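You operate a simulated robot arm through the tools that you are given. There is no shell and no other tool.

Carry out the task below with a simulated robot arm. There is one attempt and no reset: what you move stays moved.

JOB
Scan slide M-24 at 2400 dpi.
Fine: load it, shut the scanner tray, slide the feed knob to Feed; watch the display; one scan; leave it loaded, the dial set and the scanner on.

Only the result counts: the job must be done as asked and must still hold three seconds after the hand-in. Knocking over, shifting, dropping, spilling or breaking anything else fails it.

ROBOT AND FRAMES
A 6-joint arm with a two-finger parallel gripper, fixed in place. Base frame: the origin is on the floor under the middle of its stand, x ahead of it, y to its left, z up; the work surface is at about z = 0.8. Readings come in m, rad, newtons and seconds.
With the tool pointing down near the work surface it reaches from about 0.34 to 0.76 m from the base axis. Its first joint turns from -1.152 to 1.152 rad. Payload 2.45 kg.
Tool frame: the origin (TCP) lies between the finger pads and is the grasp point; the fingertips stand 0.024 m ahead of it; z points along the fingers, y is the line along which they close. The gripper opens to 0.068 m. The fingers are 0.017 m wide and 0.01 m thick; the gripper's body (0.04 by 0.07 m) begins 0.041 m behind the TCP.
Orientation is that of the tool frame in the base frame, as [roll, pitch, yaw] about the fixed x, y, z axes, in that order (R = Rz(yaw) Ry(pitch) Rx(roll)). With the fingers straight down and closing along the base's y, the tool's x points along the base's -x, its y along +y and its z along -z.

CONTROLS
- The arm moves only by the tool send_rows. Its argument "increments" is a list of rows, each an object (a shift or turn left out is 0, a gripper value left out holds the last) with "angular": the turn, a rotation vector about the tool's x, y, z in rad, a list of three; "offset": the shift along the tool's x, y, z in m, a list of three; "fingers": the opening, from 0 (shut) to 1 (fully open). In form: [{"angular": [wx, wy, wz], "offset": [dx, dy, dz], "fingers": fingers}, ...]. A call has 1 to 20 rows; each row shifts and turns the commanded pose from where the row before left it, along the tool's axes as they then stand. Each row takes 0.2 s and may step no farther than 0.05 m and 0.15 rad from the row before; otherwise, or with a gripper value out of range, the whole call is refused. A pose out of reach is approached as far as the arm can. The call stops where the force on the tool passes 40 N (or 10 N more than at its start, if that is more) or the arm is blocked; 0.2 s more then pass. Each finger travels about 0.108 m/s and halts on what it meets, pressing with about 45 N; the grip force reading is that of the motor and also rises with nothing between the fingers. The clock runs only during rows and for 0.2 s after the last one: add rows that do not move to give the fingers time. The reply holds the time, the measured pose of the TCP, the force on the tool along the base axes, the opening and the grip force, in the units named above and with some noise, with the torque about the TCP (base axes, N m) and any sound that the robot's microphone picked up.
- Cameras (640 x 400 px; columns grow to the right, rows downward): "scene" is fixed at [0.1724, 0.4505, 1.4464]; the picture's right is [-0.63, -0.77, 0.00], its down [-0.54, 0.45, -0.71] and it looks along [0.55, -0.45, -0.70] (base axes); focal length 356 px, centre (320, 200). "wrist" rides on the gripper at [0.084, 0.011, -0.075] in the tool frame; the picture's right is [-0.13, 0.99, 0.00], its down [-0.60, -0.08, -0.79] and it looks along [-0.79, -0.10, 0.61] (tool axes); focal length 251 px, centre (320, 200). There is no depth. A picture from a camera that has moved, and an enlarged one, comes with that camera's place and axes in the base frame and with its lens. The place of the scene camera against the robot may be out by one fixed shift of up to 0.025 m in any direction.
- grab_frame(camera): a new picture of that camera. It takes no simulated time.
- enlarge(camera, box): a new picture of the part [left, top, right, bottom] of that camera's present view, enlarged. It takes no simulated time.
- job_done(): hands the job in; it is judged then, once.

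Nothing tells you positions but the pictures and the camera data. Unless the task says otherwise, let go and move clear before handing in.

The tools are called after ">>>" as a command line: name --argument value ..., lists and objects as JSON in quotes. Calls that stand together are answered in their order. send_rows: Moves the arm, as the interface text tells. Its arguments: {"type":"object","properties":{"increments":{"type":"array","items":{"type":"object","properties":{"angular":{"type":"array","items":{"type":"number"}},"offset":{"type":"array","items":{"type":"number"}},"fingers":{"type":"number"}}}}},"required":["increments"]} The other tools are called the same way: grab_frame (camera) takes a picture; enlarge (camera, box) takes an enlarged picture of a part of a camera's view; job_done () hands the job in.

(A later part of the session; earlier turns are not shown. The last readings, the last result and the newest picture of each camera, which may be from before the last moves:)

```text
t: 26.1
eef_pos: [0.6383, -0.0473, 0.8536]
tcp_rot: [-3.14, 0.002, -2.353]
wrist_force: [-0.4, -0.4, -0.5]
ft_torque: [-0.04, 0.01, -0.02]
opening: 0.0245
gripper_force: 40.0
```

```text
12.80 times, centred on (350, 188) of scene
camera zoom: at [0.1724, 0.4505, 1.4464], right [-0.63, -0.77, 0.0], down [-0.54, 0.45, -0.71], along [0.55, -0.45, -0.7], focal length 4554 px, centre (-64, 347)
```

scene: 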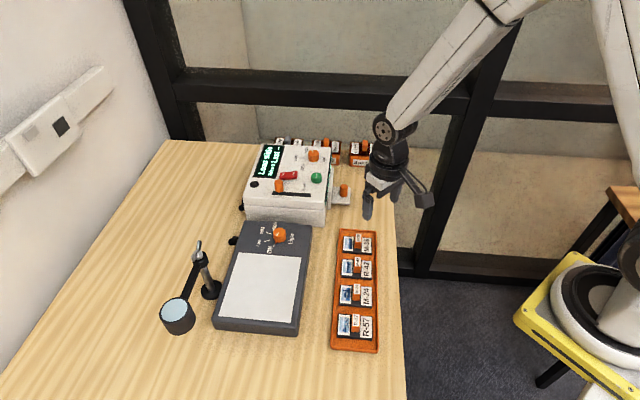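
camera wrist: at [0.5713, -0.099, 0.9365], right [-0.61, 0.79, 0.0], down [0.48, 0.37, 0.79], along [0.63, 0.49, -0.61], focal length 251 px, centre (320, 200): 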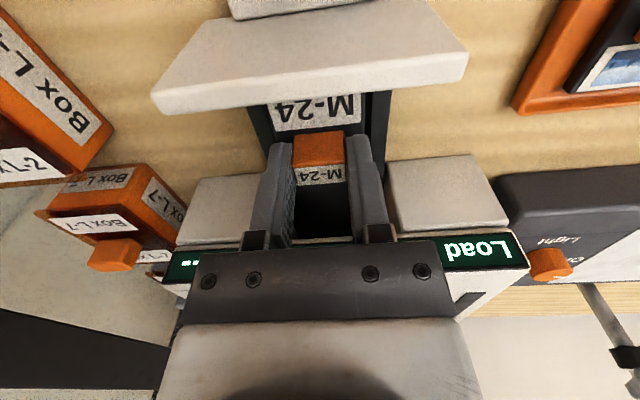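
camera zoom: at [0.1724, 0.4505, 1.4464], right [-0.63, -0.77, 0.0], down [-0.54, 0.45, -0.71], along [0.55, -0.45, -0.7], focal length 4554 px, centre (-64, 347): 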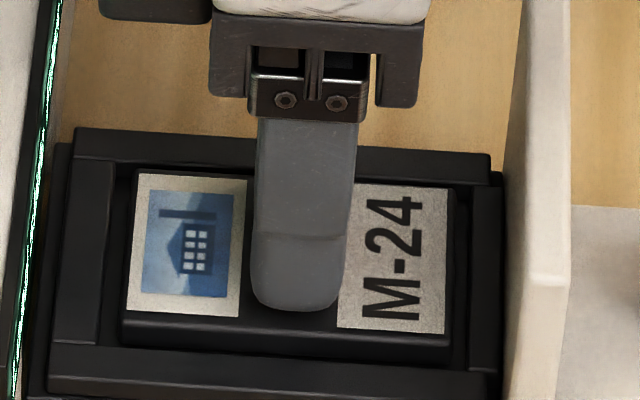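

>>> send_rows --increments '[{"offset": [0, 0, 0.001]}, {"offset": [0, 0, 0.001]}, {}]'

>>> enlarge --camera "scene" --box '[325, 173, 375, 204]'

```text
t: 26.9
eef_pos: [0.638, -0.0467, 0.8519]
tcp_rot: [-3.137, 0.004, -2.352]
wrist_force: [-1.7, -0.7, 4.7]
ft_torque: [0.08, 0.09, -0.04]
opening: 0.025
gripper_force: 40.9
```

```text
12.80 times, centred on (350, 188) of scene
camera zoom: at [0.1723, 0.4505, 1.4464], right [-0.63, -0.77, 0.0], down [-0.54, 0.45, -0.71], along [0.55, -0.45, -0.7], focal length 4554 px, centre (-64, 347)
```

zoom: 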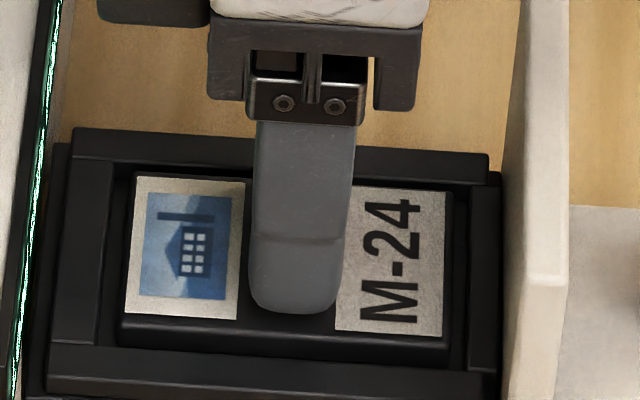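

>>> send_rows --increments '[{"offset": [0, 0, 0.0007]}, {}]'

>>> enlarge --camera "wrist" --box '[220, 60, 420, 210]'

```text
t: 27.4
eef_pos: [0.6391, -0.0468, 0.8516]
tcp_rot: [-3.137, 0.002, -2.352]
wrist_force: [-2.2, 2.3, 14.4]
ft_torque: [0.06, 0.2, 0.0]
opening: 0.0246
gripper_force: 39.8
```

```text
2.67 times, centred on (320, 135) of wrist
camera zoom: at [0.5719, -0.0989, 0.9258], right [-0.61, 0.79, 0.0], down [0.48, 0.37, 0.8], along [0.63, 0.49, -0.61], focal length 670 px, centre (320, 373)
```

zoom: 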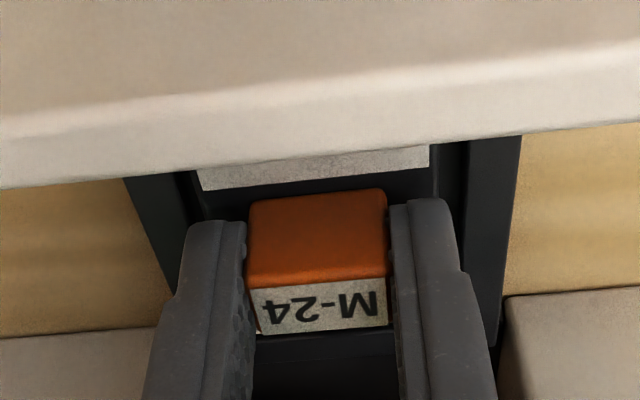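

The slide is seated on the recess floor (14 N contact). I'll open the fingers and rise away.

>>> send_rows --increments '[{"fingers": 0.5}, {"fingers": 0.6}, {"fingers": 0.6}, {"offset": [0, 0, -0.005]}, {"offset": [0, 0, -0.02]}, {"offset": [0, 0, -0.04]}, {"offset": [0.02, 0, -0.04]}, {"offset": [0.04, 0, 0]}, {}]'

>>> enlarge --camera "scene" --box '[320, 170, 380, 208]'

>>> grab_frame --camera "wrist"

```text
t: 29.4
eef_pos: [0.5964, -0.0893, 0.9557]
tcp_rot: [-3.139, 0.001, -2.352]
wrist_force: [-0.6, 0.7, -0.1]
ft_torque: [-0.04, 0.0, 0.02]
opening: 0.0408
gripper_force: 0.1
```

```text
10.53 times, centred on (350, 189) of scene
camera zoom: at [0.1724, 0.4505, 1.4464], right [-0.63, -0.77, 0.0], down [-0.54, 0.45, -0.71], along [0.55, -0.45, -0.7], focal length 3745 px, centre (4, 316)
```

zoom: 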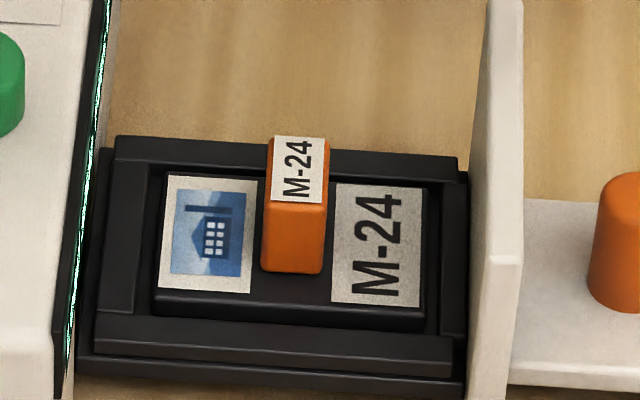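

```text
taken
camera wrist: at [0.5289, -0.1413, 1.0301], right [-0.61, 0.79, 0.0], down [0.48, 0.37, 0.79], along [0.63, 0.49, -0.61], focal length 251 px, centre (320, 200)
```

wrist: 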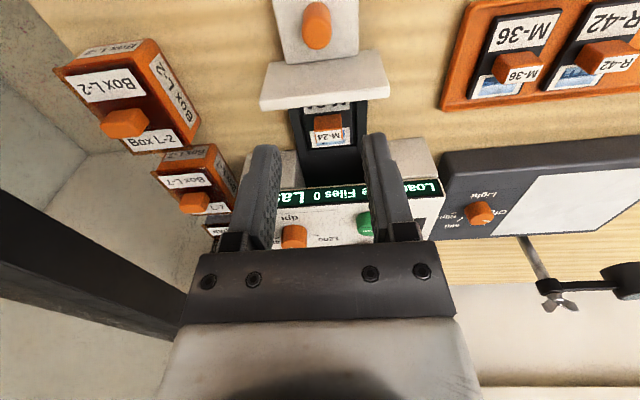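

M-24 sits squarely in the recess. Next I'll close the fingers, go down outside the knob and push the drawer shut.

>>> send_rows --increments '[{"offset": [0.027, 0.0003, 0], "fingers": 0}, {"offset": [0.0265, 0.0002, 0]}, {"offset": [0, 0, 0.04]}, {"offset": [0, 0, 0.04]}, {"offset": [0, 0, 0.025]}, {"offset": [0, 0, 0.005]}, {}]'

>>> grab_frame --camera "wrist"

>>> enlarge --camera "scene" --box '[300, 150, 420, 225]'

```text
t: 31.1
eef_pos: [0.559, -0.1273, 0.845]
tcp_rot: [-3.138, 0.005, -2.351]
wrist_force: [0.8, -0.1, -0.7]
ft_torque: [-0.02, 0.02, -0.04]
opening: 0.0002
gripper_force: 24.2
```

```text
taken
camera wrist: at [0.4907, -0.1795, 0.9193], right [-0.61, 0.79, 0.0], down [0.48, 0.37, 0.8], along [0.63, 0.49, -0.61], focal length 251 px, centre (320, 200)
```

wrist: 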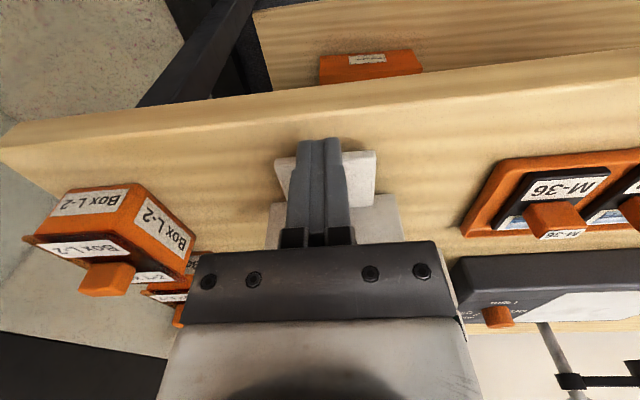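

```text
5.33 times, centred on (360, 188) of scene
camera zoom: at [0.1724, 0.4505, 1.4464], right [-0.63, -0.77, 0.0], down [-0.54, 0.45, -0.71], along [0.55, -0.45, -0.7], focal length 1898 px, centre (107, 267)
```

zoom: 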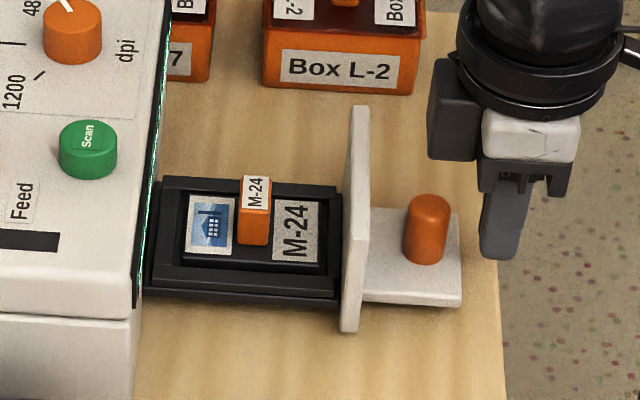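

>>> send_rows --increments '[{"offset": [-0.008, 0, 0]}, {"offset": [-0.008, 0, 0]}, {"offset": [-0.006, 0, 0]}, {"offset": [-0.006, 0, 0]}, {"offset": [-0.006, 0, 0]}]'

>>> enlarge --camera "scene" --box '[300, 150, 420, 225]'

```text
t: 32.2
eef_pos: [0.5832, -0.1022, 0.8453]
tcp_rot: [-3.139, 0.002, -2.352]
wrist_force: [0.8, -1.0, 0.9]
ft_torque: [-0.02, -0.02, 0.0]
opening: 0.0
gripper_force: 23.9
```

```text
5.33 times, centred on (360, 188) of scene
camera zoom: at [0.1724, 0.4505, 1.4464], right [-0.63, -0.77, 0.0], down [-0.54, 0.45, -0.71], along [0.55, -0.45, -0.7], focal length 1898 px, centre (107, 267)
```

zoom: 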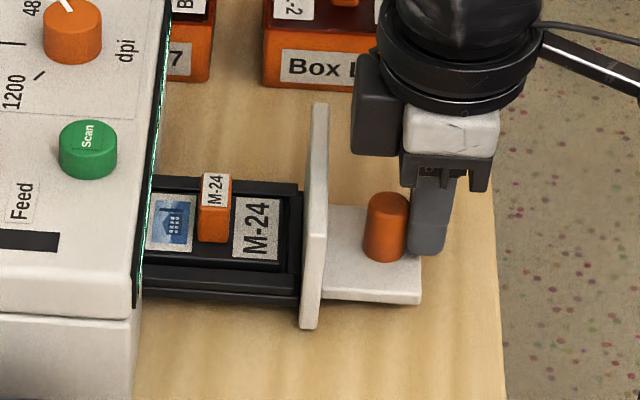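

The drawer moves easily. I'll keep pushing in.

>>> send_rows --increments '[{"offset": [-0.008, 0, 0]}, {"offset": [-0.008, 0, 0]}, {"offset": [-0.008, 0, 0]}, {"offset": [-0.008, 0, 0]}, {"offset": [-0.008, 0, 0]}]'

>>> enlarge --camera "scene" --box '[280, 150, 400, 225]'

```text
t: 33.5
eef_pos: [0.6116, -0.0746, 0.8452]
tcp_rot: [-3.14, 0.004, -2.351]
wrist_force: [-0.4, 0.5, 0.0]
ft_torque: [-0.01, 0.0, 0.04]
opening: 0.0
gripper_force: 23.7
```

```text
5.33 times, centred on (340, 188) of scene
camera zoom: at [0.1724, 0.4505, 1.4464], right [-0.63, -0.77, 0.0], down [-0.54, 0.45, -0.71], along [0.55, -0.45, -0.7], focal length 1898 px, centre (213, 267)
```

zoom: 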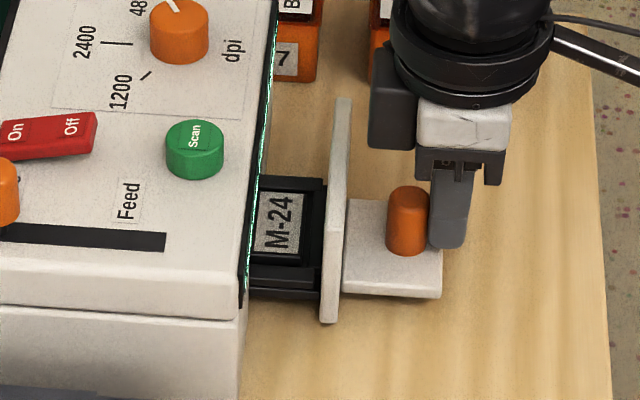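

>>> send_rows --increments '[{"offset": [-0.008, 0, 0]}, {"offset": [-0.008, 0, 0]}, {"offset": [-0.007, 0, 0]}, {"offset": [-0.005, 0, 0]}]'

>>> enlarge --camera "scene" --box '[260, 130, 400, 225]'

```text
t: 34.5
eef_pos: [0.6302, -0.055, 0.8447]
tcp_rot: [-3.14, 0.002, -2.352]
wrist_force: [0.6, 0.0, -0.7]
ft_torque: [0.0, 0.0, 0.04]
opening: 0.0
gripper_force: 23.2
```

```text
4.21 times, centred on (330, 178) of scene
camera zoom: at [0.1724, 0.4505, 1.4464], right [-0.63, -0.77, 0.0], down [-0.54, 0.45, -0.71], along [0.55, -0.45, -0.7], focal length 1498 px, centre (278, 295)
```

zoom: 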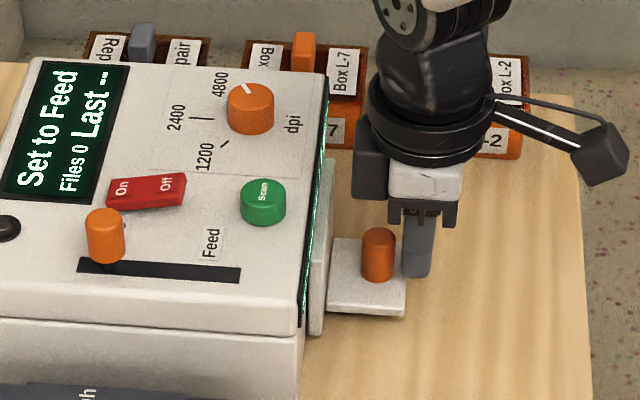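

The display now reads "Set to Feed", so the loaded drawer is sensed. I'll nudge it the last few millimetres to be sure it's fully shut.

>>> send_rows --increments '[{"offset": [-0.002, 0, 0]}, {"offset": [-0.002, 0, 0]}, {"offset": [-0.001, 0, 0]}, {"offset": [-0.001, 0, 0]}]'

>>> enlarge --camera "scene" --box '[260, 130, 400, 225]'

```text
t: 35.5
eef_pos: [0.6344, -0.0521, 0.8452]
tcp_rot: [-3.14, 0.002, -2.352]
wrist_force: [-4.3, -5.5, 2.0]
ft_torque: [-0.1, 0.1, -0.01]
opening: 0.0
gripper_force: 23.6
```

```text
4.21 times, centred on (330, 178) of scene
camera zoom: at [0.1723, 0.4504, 1.4465], right [-0.63, -0.77, 0.0], down [-0.54, 0.45, -0.71], along [0.55, -0.45, -0.7], focal length 1498 px, centre (278, 295)
```

zoom: 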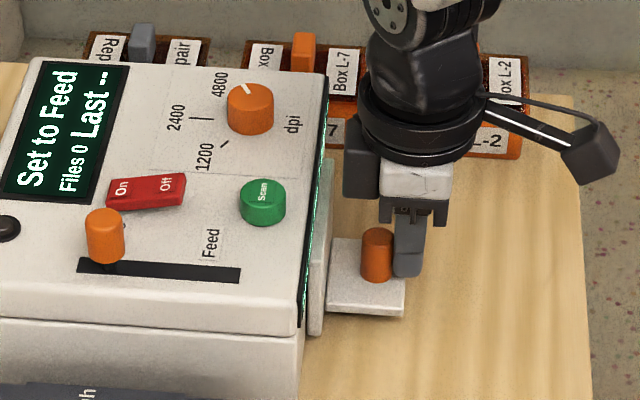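

The drawer is hard against its stop (7 N push-back). I'll back off, rise, open the fingers and look at the panel to locate the dpi dial, feed knob and Scan button.

>>> send_rows --increments '[{"offset": [0.015, 0, 0]}, {"offset": [0.005, 0, -0.04]}, {"offset": [0, 0, -0.045]}, {"offset": [0, 0.03, -0.035], "fingers": 1}, {"offset": [0, 0.038, -0.03]}, {}, {}]'

>>> grab_frame --camera "wrist"

>>> enlarge --camera "wrist" --box '[220, 100, 420, 250]'

>>> enlarge --camera "scene" --box '[230, 130, 390, 230]'

```text
t: 37.0
eef_pos: [0.572, -0.0176, 0.9948]
tcp_rot: [-3.138, 0.002, -2.352]
wrist_force: [0.3, -0.8, -0.4]
ft_torque: [0.0, 0.04, 0.01]
opening: 0.0683
gripper_force: 0.0
```

```text
taken
camera wrist: at [0.504, -0.0686, 1.0695], right [-0.61, 0.79, 0.0], down [0.48, 0.37, 0.79], along [0.63, 0.49, -0.61], focal length 251 px, centre (320, 200)
```

wrist: 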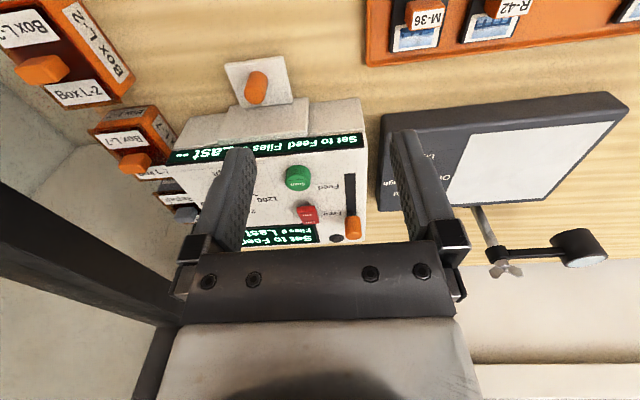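

```text
2.67 times, centred on (320, 175) of wrist
camera zoom: at [0.504, -0.0686, 1.0695], right [-0.61, 0.79, 0.0], down [0.48, 0.37, 0.79], along [0.63, 0.49, -0.61], focal length 670 px, centre (320, 267)
```

zoom: 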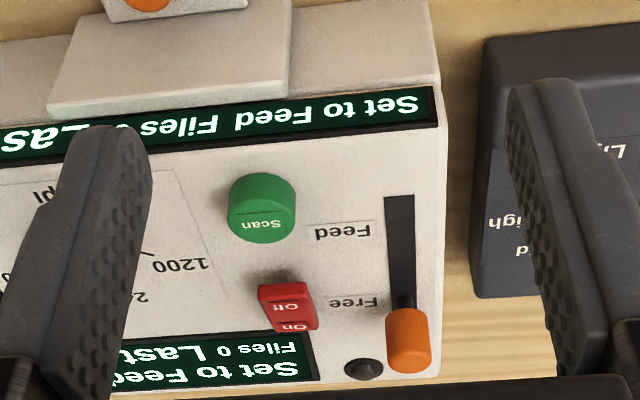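

```text
4.00 times, centred on (310, 180) of scene
camera zoom: at [0.1724, 0.4505, 1.4464], right [-0.63, -0.77, 0.0], down [-0.54, 0.45, -0.71], along [0.55, -0.45, -0.7], focal length 1423 px, centre (360, 280)
```

zoom: 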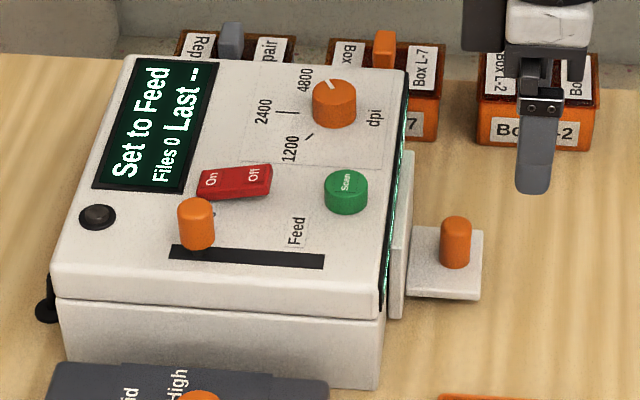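

>>> send_rows --increments '[{"offset": [0, -0.03, 0]}, {"offset": [0, -0.03, 0]}, {}, {}]'

>>> enlarge --camera "wrist" --box '[220, 100, 420, 250]'

```text
t: 38.0
eef_pos: [0.6145, -0.0596, 0.9956]
tcp_rot: [-3.14, 0.002, -2.352]
wrist_force: [-0.7, -1.0, -0.2]
ft_torque: [0.01, 0.04, 0.02]
opening: 0.0679
gripper_force: 0.0
```

```text
2.67 times, centred on (320, 175) of wrist
camera zoom: at [0.5465, -0.1114, 1.0697], right [-0.61, 0.79, 0.0], down [0.48, 0.37, 0.79], along [0.63, 0.49, -0.61], focal length 670 px, centre (320, 267)
```

zoom: 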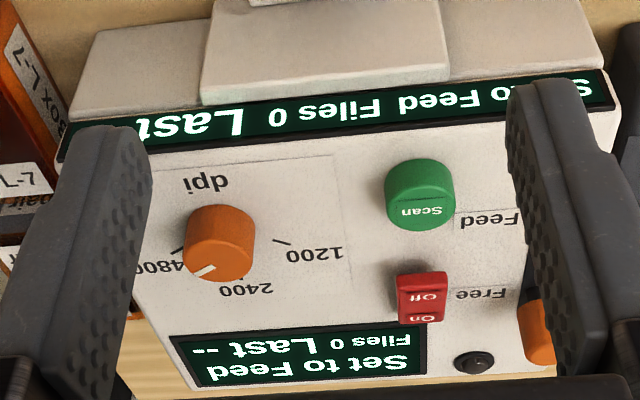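

>>> enlarge --camera "wrist" --box '[264, 160, 344, 220]'

>>> enlarge --camera "scene" --box '[290, 140, 340, 175]'

>>> enlarge --camera "scene" --box '[260, 165, 320, 202]'

```text
6.67 times, centred on (304, 190) of wrist
camera zoom: at [0.5465, -0.1114, 1.0697], right [-0.61, 0.79, 0.0], down [0.48, 0.37, 0.79], along [0.63, 0.49, -0.61], focal length 1676 px, centre (427, 267)
```

zoom: 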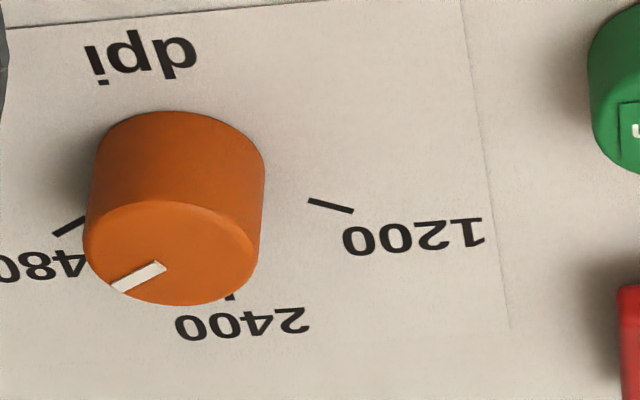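

```text
11.43 times, centred on (315, 158) of scene
camera zoom: at [0.1724, 0.4505, 1.4464], right [-0.63, -0.77, 0.0], down [-0.54, 0.45, -0.71], along [0.55, -0.45, -0.7], focal length 4066 px, centre (377, 686)
```

zoom: 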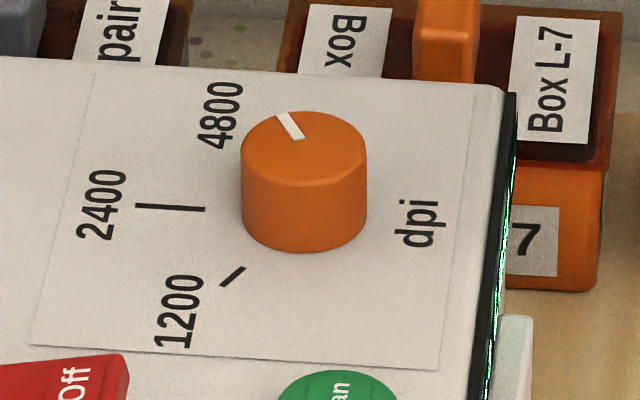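

```text
10.67 times, centred on (290, 184) of scene
camera zoom: at [0.1724, 0.4505, 1.4464], right [-0.63, -0.77, 0.0], down [-0.54, 0.45, -0.71], along [0.55, -0.45, -0.7], focal length 3795 px, centre (640, 376)
```

zoom: 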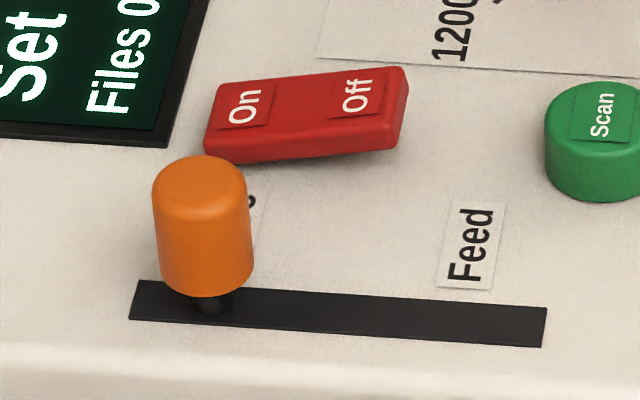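

The dial top triangulates to (0.740, -0.016, 0.904), the Scan button to (0.669, 0.029, 0.901), the feed knob to (0.688, 0.122, 0.922). The pointer sits at 4800 and must turn about +60° (counter-clockwise from above) to 2400; I'll pre-rotate the wrist and go over the dial.

>>> send_rows --increments '[{"angular": [0, 0, 0.1309], "fingers": 0.85}, {"angular": [0, 0, 0.1309]}, {"angular": [0, 0, 0.1309]}, {"angular": [0, 0, 0.1309]}, {"angular": [0, 0, 0.1309]}, {"angular": [0, 0, 0.1309]}, {"angular": [0, 0, 0.1309]}, {"angular": [0, 0, 0.1309]}, {"offset": [-0.0336, 0.025, 0.005]}, {"offset": [-0.0336, 0.025, 0.005]}, {}, {}]'

>>> grab_frame --camera "wrist"

>>> enlarge --camera "wrist" --box '[220, 100, 420, 250]'

```text
t: 40.6
eef_pos: [0.6936, -0.0281, 0.9865]
tcp_rot: [-3.141, 0.003, 2.883]
wrist_force: [-1.2, 0.6, 0.1]
ft_torque: [0.04, 0.03, -0.02]
opening: 0.058
gripper_force: 0.1
```

```text
taken
camera wrist: at [0.6139, 0.0044, 1.059], right [0.38, 0.93, 0.0], down [0.56, -0.23, 0.8], along [0.74, -0.3, -0.61], focal length 251 px, centre (320, 200)
```

wrist: 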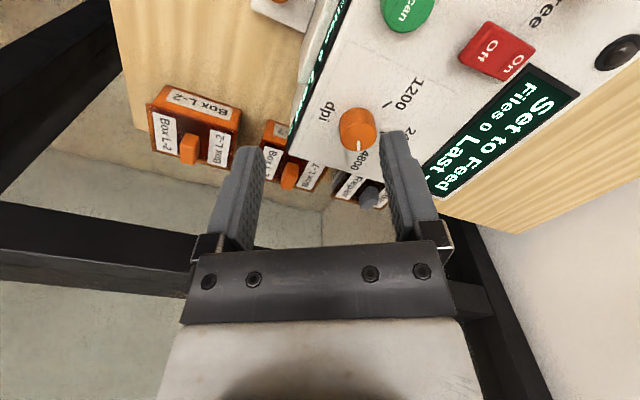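

```text
2.67 times, centred on (320, 175) of wrist
camera zoom: at [0.6139, 0.0044, 1.059], right [0.38, 0.93, 0.0], down [0.56, -0.23, 0.8], along [0.74, -0.3, -0.61], focal length 670 px, centre (320, 267)
```

zoom: 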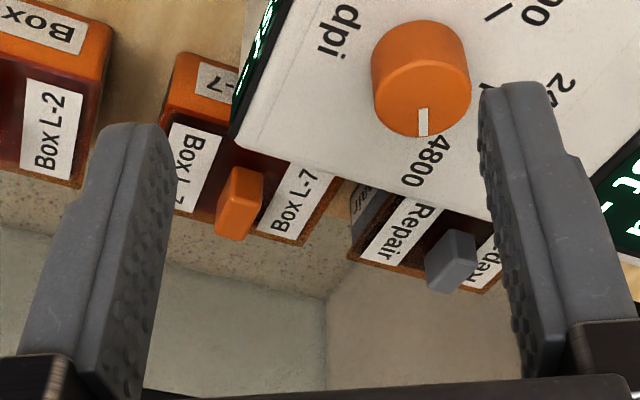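

The dial position is confirmed at (0.7395, -0.0158). I'll centre over it, and look before descending.

>>> send_rows --increments '[{"offset": [-0.0213, 0.0118, 0]}, {"offset": [-0.0213, 0.0118, 0]}, {"offset": [0, 0, 0.03]}, {}, {}]'

>>> grab_frame --camera "wrist"

>>> enlarge --camera "scene" --box '[270, 110, 370, 190]'

```text
t: 41.9
eef_pos: [0.74, -0.0161, 0.9566]
tcp_rot: [-3.14, 0.002, 2.883]
wrist_force: [-0.1, 0.9, 0.1]
ft_torque: [0.01, 0.01, -0.01]
opening: 0.0578
gripper_force: 0.1
```

```text
taken
camera wrist: at [0.6609, 0.0163, 1.0297], right [0.38, 0.93, 0.0], down [0.56, -0.23, 0.8], along [0.74, -0.3, -0.61], focal length 251 px, centre (320, 200)
```

wrist: 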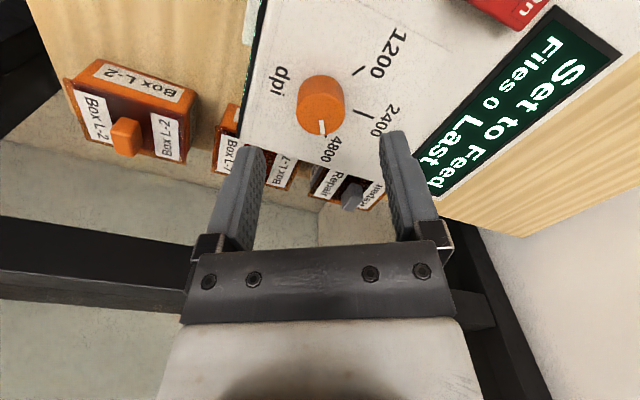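

```text
5.00 times, centred on (320, 150) of scene
camera zoom: at [0.1724, 0.4505, 1.4464], right [-0.63, -0.77, 0.0], down [-0.54, 0.45, -0.71], along [0.55, -0.45, -0.7], focal length 1779 px, centre (320, 450)
```

zoom: 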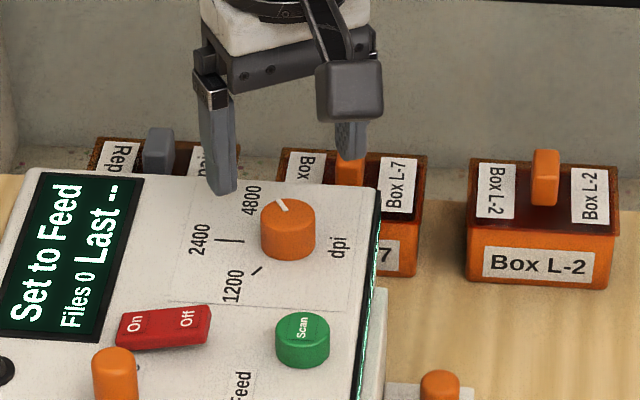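

>>> send_rows --increments '[{"offset": [0, 0, 0.02]}, {"offset": [0, 0, 0.015]}, {"offset": [0, 0, 0.006]}, {"offset": [0, 0, 0.002]}, {}]'

>>> enlarge --camera "scene" --box '[270, 110, 370, 190]'

>>> grab_frame --camera "wrist"

```text
t: 43.0
eef_pos: [0.7388, -0.0156, 0.9124]
tcp_rot: [3.14, 0.004, 2.884]
wrist_force: [0.3, -0.2, -0.7]
ft_torque: [0.03, 0.0, 0.0]
opening: 0.0581
gripper_force: 0.2
```

```text
5.00 times, centred on (320, 150) of scene
camera zoom: at [0.1724, 0.4505, 1.4464], right [-0.63, -0.77, 0.0], down [-0.54, 0.45, -0.71], along [0.55, -0.45, -0.7], focal length 1779 px, centre (320, 450)
```

zoom: 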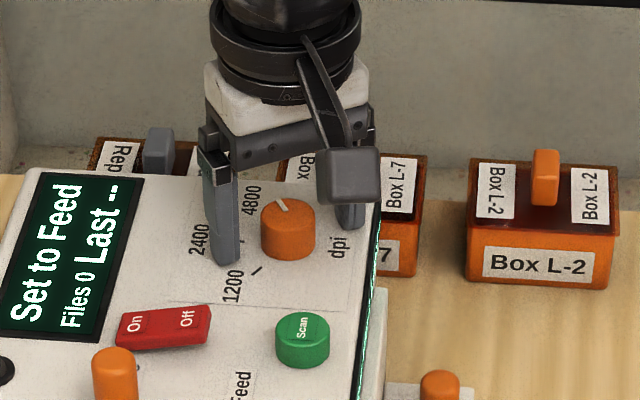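

```text
taken
camera wrist: at [0.661, 0.0162, 0.987], right [0.38, 0.93, 0.0], down [0.56, -0.23, 0.8], along [0.74, -0.3, -0.61], focal length 251 px, centre (320, 200)
```

wrist: 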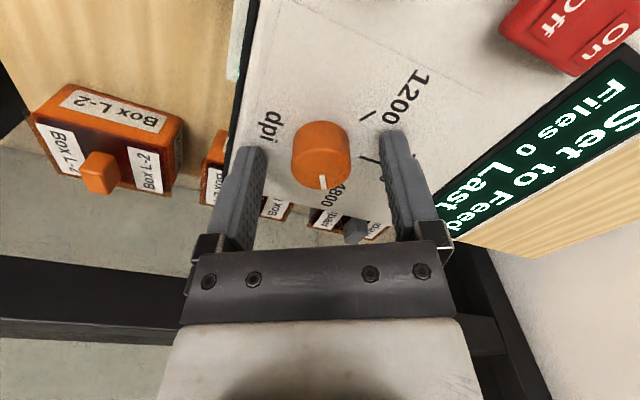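

Fingers straddle the dial. I'll close on it and check force before turning.

>>> send_rows --increments '[{"fingers": 0.2}, {"fingers": 0.2}, {"fingers": 0.2}, {}]'

>>> enlarge --camera "wrist" --box '[220, 80, 420, 230]'

```text
t: 44.0
eef_pos: [0.7399, -0.0153, 0.9134]
tcp_rot: [3.139, 0.003, 2.884]
wrist_force: [3.0, 6.1, -3.4]
ft_torque: [0.13, -0.27, -0.02]
opening: 0.0274
gripper_force: 41.8
```

```text
2.67 times, centred on (320, 155) of wrist
camera zoom: at [0.6611, 0.0168, 0.987], right [0.38, 0.93, 0.0], down [0.56, -0.23, 0.8], along [0.74, -0.3, -0.61], focal length 670 px, centre (320, 320)
```

zoom: 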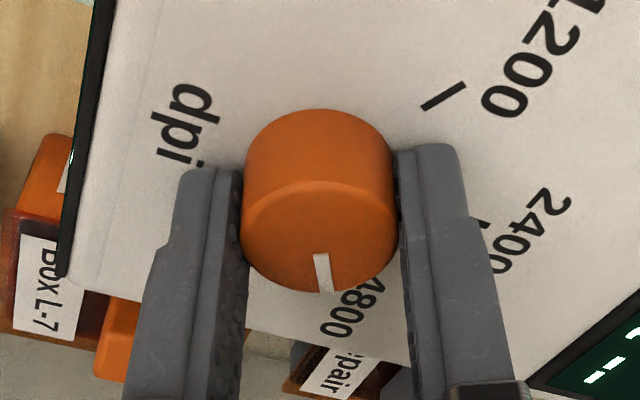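

The dial is firmly held. The tick geometry gives about 54° between 4800 and 2400, so I'll turn about that much counter-clockwise, in two parts.

>>> send_rows --increments '[{"angular": [0, 0, -0.12]}, {"angular": [0, 0, -0.12]}, {"angular": [0, 0, -0.12]}, {"angular": [0, 0, -0.12]}]'

>>> enlarge --camera "wrist" --box '[220, 80, 420, 230]'

```text
t: 45.0
eef_pos: [0.7399, -0.0147, 0.9127]
tcp_rot: [-3.141, 0.005, -2.918]
wrist_force: [9.1, 14.5, -4.2]
ft_torque: [0.44, -0.26, 0.01]
opening: 0.0274
gripper_force: 42.3
```

```text
2.67 times, centred on (320, 155) of wrist
camera zoom: at [0.6551, -0.0227, 0.9869], right [-0.09, 1.0, 0.0], down [0.6, 0.06, 0.8], along [0.79, 0.08, -0.61], focal length 670 px, centre (320, 320)
```

zoom: 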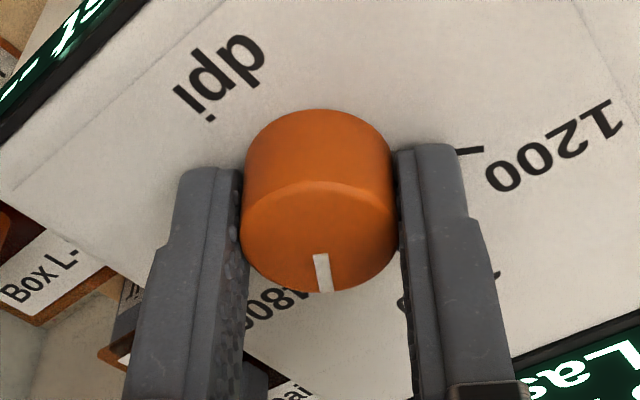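

>>> send_rows --increments '[{"angular": [0, 0, -0.115], "offset": [-0.0007, 0.0007, 0]}, {"angular": [0, 0, -0.115]}, {"angular": [0, 0, -0.115]}, {"angular": [0, 0, -0.115]}, {}]'

>>> enlarge --camera "wrist" --box '[220, 80, 420, 230]'

>>> enlarge --camera "scene" --box '[270, 130, 350, 180]'

```text
t: 46.2
eef_pos: [0.7398, -0.0136, 0.9126]
tcp_rot: [-3.139, 0.002, -2.457]
wrist_force: [2.1, 16.1, -1.8]
ft_torque: [0.65, -0.21, -0.01]
opening: 0.0275
gripper_force: 42.3
```

```text
2.67 times, centred on (320, 155) of wrist
camera zoom: at [0.6673, -0.0586, 0.9871], right [-0.53, 0.85, 0.0], down [0.52, 0.32, 0.79], along [0.68, 0.42, -0.61], focal length 670 px, centre (320, 320)
```

zoom: 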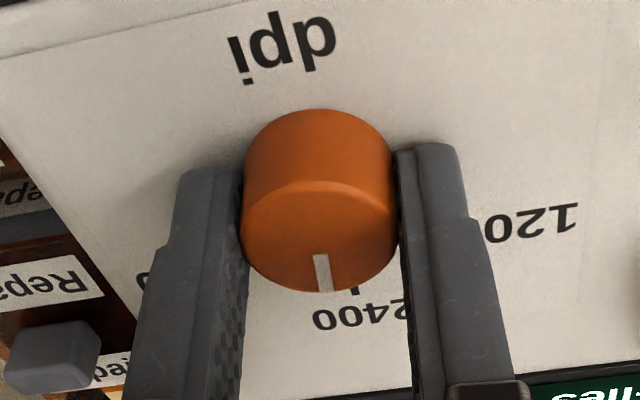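

```text
8.00 times, centred on (310, 155) of scene
camera zoom: at [0.1725, 0.4509, 1.4463], right [-0.63, -0.77, 0.0], down [-0.54, 0.44, -0.71], along [0.55, -0.45, -0.7], focal length 2846 px, centre (400, 560)
```

zoom: 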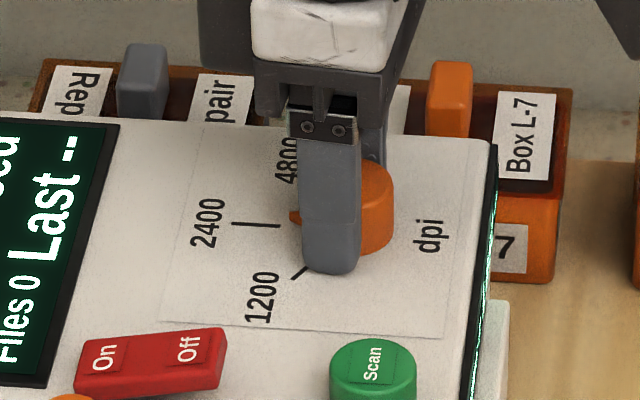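

The dial turned with the gripper, but the pointer still looks ~5° short of the 2400 tick (steps look like 60°). I'll turn 0.1 rad more while easing the side load.

>>> send_rows --increments '[{"angular": [0, 0, -0.05], "offset": [-0.0008, 0.0006, 0]}, {"angular": [0, 0, -0.05]}, {}]'

>>> enlarge --camera "wrist" --box '[220, 80, 420, 230]'

```text
t: 47.0
eef_pos: [0.7404, -0.0128, 0.9133]
tcp_rot: [-3.138, 0.002, -2.36]
wrist_force: [-2.6, 14.6, 0.2]
ft_torque: [0.72, -0.08, 0.0]
opening: 0.0275
gripper_force: 41.6
```

```text
2.67 times, centred on (320, 155) of wrist
camera zoom: at [0.672, -0.0653, 0.9872], right [-0.61, 0.79, 0.0], down [0.48, 0.37, 0.79], along [0.63, 0.48, -0.61], focal length 670 px, centre (320, 320)
```

zoom: 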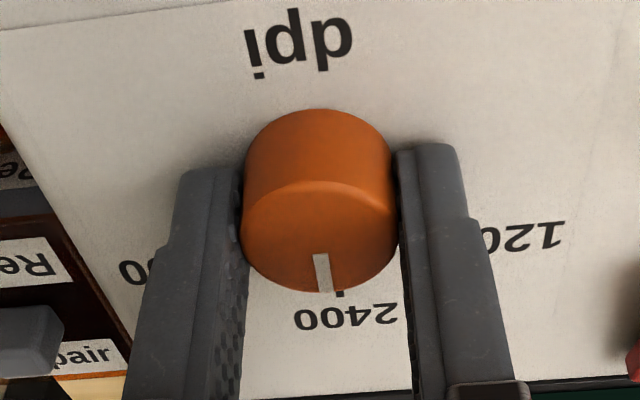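

The pointer now appears lined up with the 2400 tick. I'll release, rise and check from the cameras.

>>> send_rows --increments '[{"fingers": 0.7}, {"fingers": 0.7}, {}, {"offset": [0, 0, -0.02]}, {"offset": [0.01, 0, -0.03]}, {"offset": [0.04, 0, -0.02]}, {"offset": [0.04, 0, 0]}, {}]'

>>> enlarge --camera "scene" --box '[290, 140, 340, 175]'

>>> grab_frame --camera "wrist"

```text
t: 48.9
eef_pos: [0.6768, -0.0772, 0.9829]
tcp_rot: [-3.139, 0.002, -2.359]
wrist_force: [0.0, -0.3, -0.7]
ft_torque: [0.03, -0.01, 0.0]
opening: 0.0477
gripper_force: 0.0
```

```text
11.43 times, centred on (315, 158) of scene
camera zoom: at [0.1724, 0.4505, 1.4464], right [-0.63, -0.77, 0.0], down [-0.54, 0.45, -0.71], along [0.55, -0.45, -0.7], focal length 4066 px, centre (377, 686)
```

zoom: 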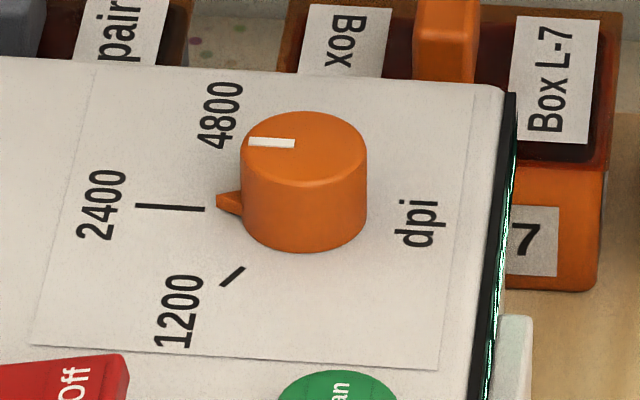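

```text
taken
camera wrist: at [0.6084, -0.1288, 1.0565], right [-0.61, 0.79, 0.0], down [0.48, 0.37, 0.8], along [0.63, 0.48, -0.61], focal length 251 px, centre (320, 200)
```

wrist: 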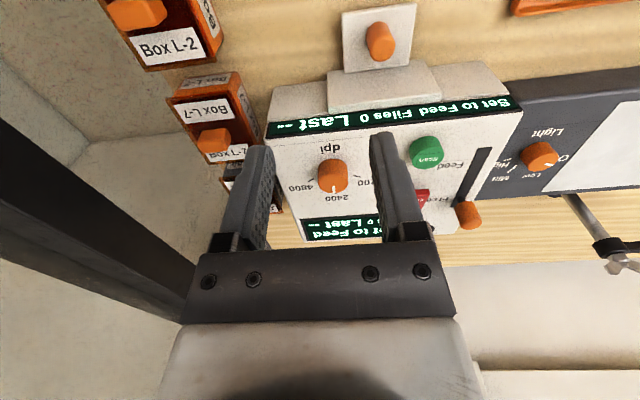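

The nub and white line now point straight at 2400. Next is the feed knob: I'll move nearer to it and look, with the fingers narrowed so they clear the red switch.

>>> send_rows --increments '[{"offset": [-0.0193, 0.0331, 0], "fingers": 0.6}, {"offset": [-0.0193, 0.0331, 0]}, {"offset": [-0.0192, 0.0331, 0]}, {"offset": [-0.0192, 0.0331, 0]}, {}, {}]'

>>> grab_frame --camera "wrist"

>>> enlarge --camera "wrist" --box '[240, 110, 400, 230]'

```text
t: 50.2
eef_pos: [0.637, 0.0695, 0.9825]
tcp_rot: [-3.138, 0.003, -2.361]
wrist_force: [0.2, 0.2, 0.0]
ft_torque: [-0.03, -0.01, -0.02]
opening: 0.0407
gripper_force: 0.0
```

```text
taken
camera wrist: at [0.5698, 0.0188, 1.0565], right [-0.61, 0.8, 0.0], down [0.48, 0.37, 0.8], along [0.63, 0.48, -0.61], focal length 251 px, centre (320, 200)
```

wrist: 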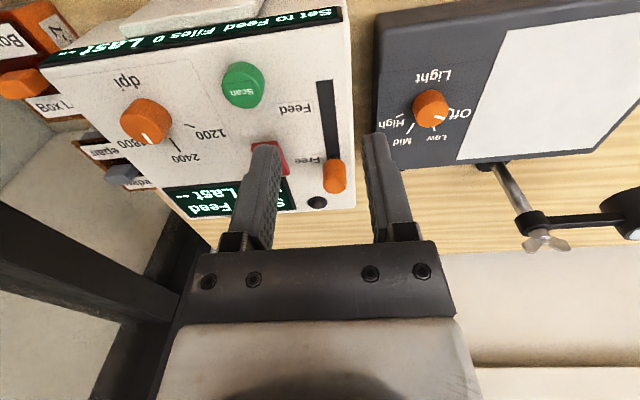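

```text
3.33 times, centred on (320, 170) of wrist
camera zoom: at [0.5698, 0.0188, 1.0565], right [-0.61, 0.8, 0.0], down [0.48, 0.37, 0.8], along [0.63, 0.48, -0.61], focal length 838 px, centre (320, 300)
```

zoom: 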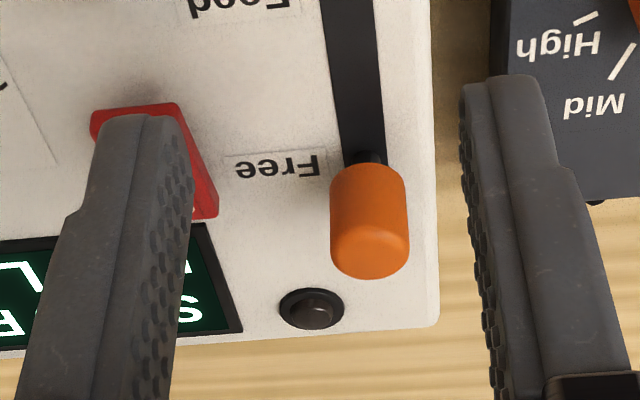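

>>> send_rows --increments '[{"offset": [-0.036, 0.0018, 0]}, {"offset": [-0.036, 0.0017, 0]}, {}, {"offset": [0, 0, 0.025]}, {"offset": [0, 0, 0.005]}, {}]'

>>> grab_frame --camera "wrist"

>>> enlarge --camera "scene" --box '[230, 130, 350, 205]'

```text
t: 51.6
eef_pos: [0.6874, 0.1232, 0.9525]
tcp_rot: [-3.137, 0.002, -2.361]
wrist_force: [0.7, 0.1, -0.1]
ft_torque: [-0.07, 0.0, -0.03]
opening: 0.0407
gripper_force: 0.2
```

```text
taken
camera wrist: at [0.6185, 0.0722, 1.0269], right [-0.61, 0.79, 0.0], down [0.48, 0.37, 0.79], along [0.63, 0.48, -0.61], focal length 251 px, centre (320, 200)
```

wrist: 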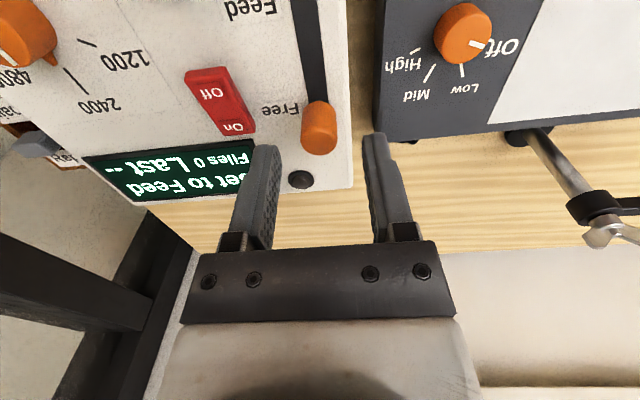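

```text
5.33 times, centred on (290, 168) of scene
camera zoom: at [0.1724, 0.4505, 1.4464], right [-0.63, -0.77, 0.0], down [-0.54, 0.45, -0.71], along [0.55, -0.45, -0.7], focal length 1898 px, centre (480, 373)
```

zoom: 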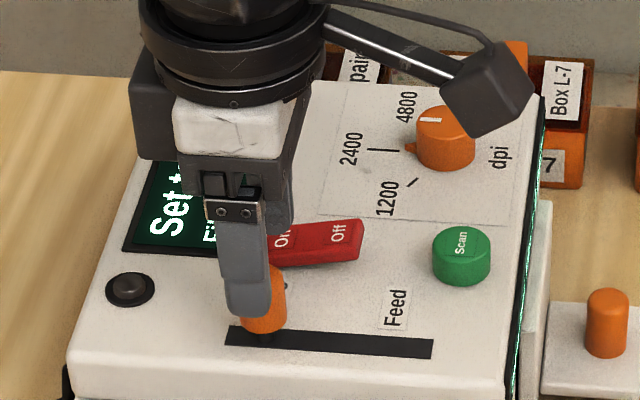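

Aligned over the feed knob. I'll descend around it, then close.

>>> send_rows --increments '[{"offset": [0, 0, 0.015]}, {"offset": [0, 0, 0.012]}, {"offset": [0, 0, 0.006]}, {}]'

>>> enlarge --camera "scene" --box '[230, 130, 350, 205]'

>>> grab_frame --camera "wrist"

```text
t: 52.6
eef_pos: [0.6878, 0.1238, 0.9199]
tcp_rot: [-3.138, 0.002, -2.358]
wrist_force: [1.0, -0.2, 0.4]
ft_torque: [0.02, 0.02, 0.01]
opening: 0.0411
gripper_force: 0.0
```

```text
5.33 times, centred on (290, 168) of scene
camera zoom: at [0.1724, 0.4505, 1.4464], right [-0.63, -0.77, 0.0], down [-0.54, 0.45, -0.71], along [0.55, -0.45, -0.7], focal length 1898 px, centre (480, 373)
```

zoom: 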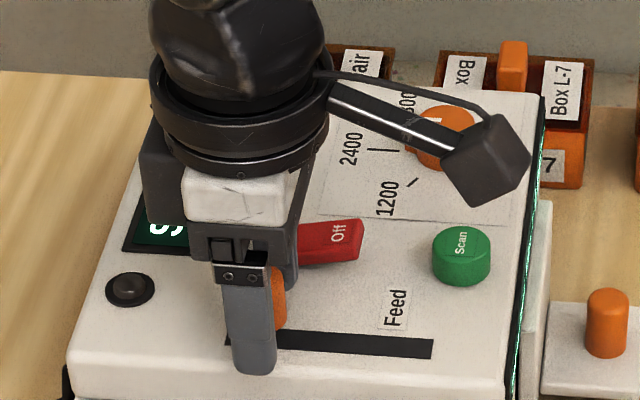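

```text
taken
camera wrist: at [0.6191, 0.0722, 0.9938], right [-0.61, 0.79, 0.0], down [0.48, 0.37, 0.8], along [0.63, 0.48, -0.61], focal length 251 px, centre (320, 200)
```

wrist: 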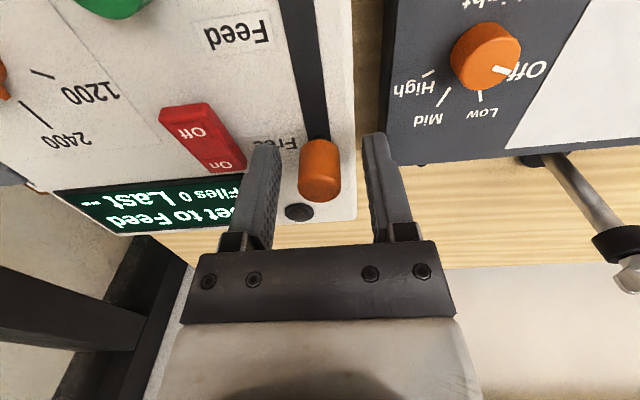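

>>> send_rows --increments '[{"fingers": 0.1}, {"fingers": 0.1}, {"fingers": 0.1}, {}]'

```text
t: 53.6
eef_pos: [0.6881, 0.124, 0.9195]
tcp_rot: [-3.139, 0.005, -2.36]
wrist_force: [3.9, -4.6, -2.9]
ft_torque: [0.01, -0.01, -0.03]
opening: 0.0187
gripper_force: 36.6
```

The feed knob is gripped. I'll drag it toward Feed (outward) in small steps.

>>> send_rows --increments '[{"offset": [0.005, 0, 0]}, {"offset": [0.007, 0, 0]}, {"offset": [0.007, 0, 0]}, {"offset": [0.006, 0, 0]}]'

>>> enlarge --camera "scene" --box '[230, 130, 350, 205]'

```text
t: 54.6
eef_pos: [0.6699, 0.1047, 0.9195]
tcp_rot: [-3.137, 0.002, -2.36]
wrist_force: [11.1, -10.3, -0.6]
ft_torque: [-0.16, -0.04, -0.05]
opening: 0.0188
gripper_force: 36.3
```

```text
5.33 times, centred on (290, 168) of scene
camera zoom: at [0.1727, 0.4503, 1.4465], right [-0.63, -0.77, 0.0], down [-0.54, 0.45, -0.71], along [0.55, -0.45, -0.7], focal length 1898 px, centre (480, 373)
```

zoom: 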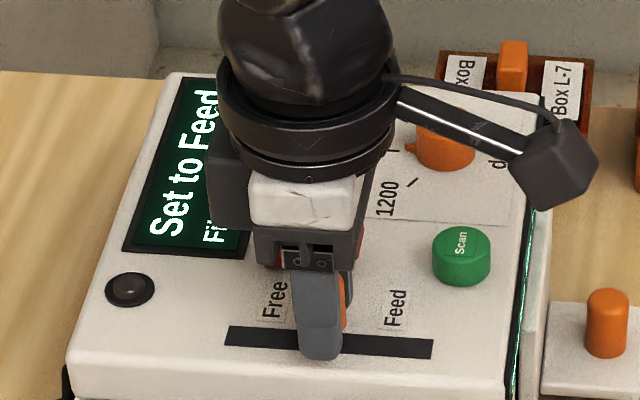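

>>> send_rows --increments '[{"offset": [0.006, -0.001, 0]}, {"offset": [0.006, -0.0003, 0]}, {"offset": [0.006, -0.0003, 0]}]'

>>> enlarge --camera "scene" --box '[230, 130, 350, 205]'

```text
t: 55.5
eef_pos: [0.6567, 0.0923, 0.921]
tcp_rot: [-3.14, 0.002, -2.359]
wrist_force: [5.3, -5.3, -0.8]
ft_torque: [0.3, -0.46, -0.04]
opening: 0.0187
gripper_force: 36.3
```

```text
5.33 times, centred on (290, 168) of scene
camera zoom: at [0.1726, 0.4504, 1.4465], right [-0.63, -0.77, 0.0], down [-0.54, 0.45, -0.71], along [0.55, -0.45, -0.7], focal length 1898 px, centre (480, 373)
```

zoom: 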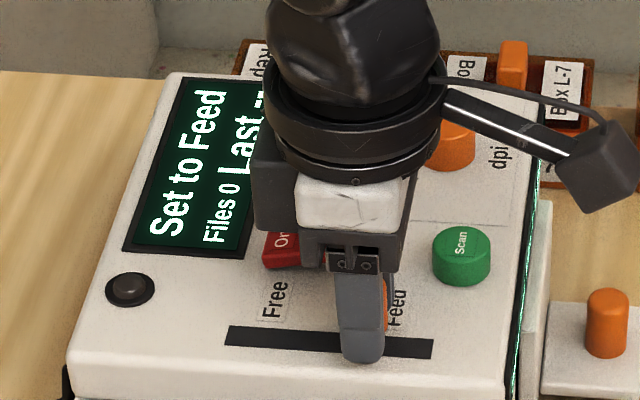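

>>> send_rows --increments '[{"offset": [0.005, -0.0004, 0]}, {"offset": [0.005, -0.0002, 0]}, {"offset": [0.003, -0.0002, 0]}, {}]'

>>> enlarge --camera "scene" --box '[230, 130, 350, 205]'

```text
t: 56.5
eef_pos: [0.6491, 0.0836, 0.9201]
tcp_rot: [-3.14, 0.002, -2.359]
wrist_force: [2.0, 7.8, 1.7]
ft_torque: [-0.05, 0.14, 0.03]
opening: 0.0187
gripper_force: 37.0
```

```text
5.33 times, centred on (290, 168) of scene
camera zoom: at [0.1725, 0.4507, 1.4464], right [-0.63, -0.77, 0.0], down [-0.54, 0.45, -0.71], along [0.55, -0.45, -0.7], focal length 1898 px, centre (480, 373)
```

zoom: 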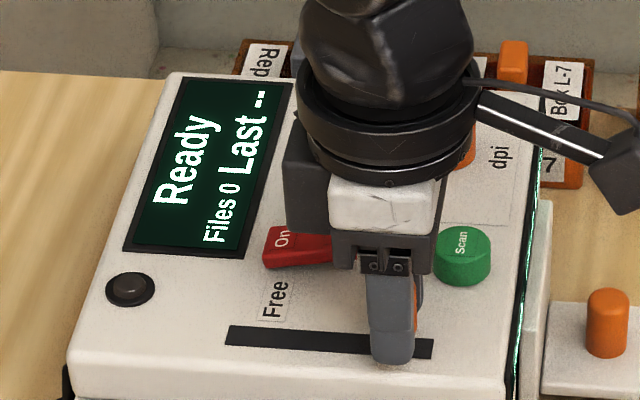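

The display now says "Ready". A slight nudge to confirm the end stop, then I'll release the knob and rise.

>>> send_rows --increments '[{"offset": [0.001, 0, 0]}, {}]'

>>> enlarge --camera "scene" --box '[230, 130, 350, 205]'

```text
t: 57.0
eef_pos: [0.6476, 0.0834, 0.9194]
tcp_rot: [-3.139, 0.003, -2.36]
wrist_force: [3.5, 16.2, -2.3]
ft_torque: [0.34, -0.14, 0.05]
opening: 0.0187
gripper_force: 37.1
```

```text
5.33 times, centred on (290, 168) of scene
camera zoom: at [0.1725, 0.451, 1.4463], right [-0.63, -0.77, 0.0], down [-0.54, 0.44, -0.71], along [0.55, -0.45, -0.7], focal length 1898 px, centre (480, 373)
```

zoom: 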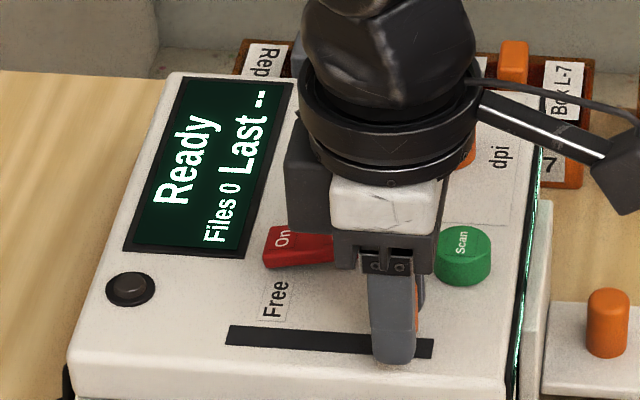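

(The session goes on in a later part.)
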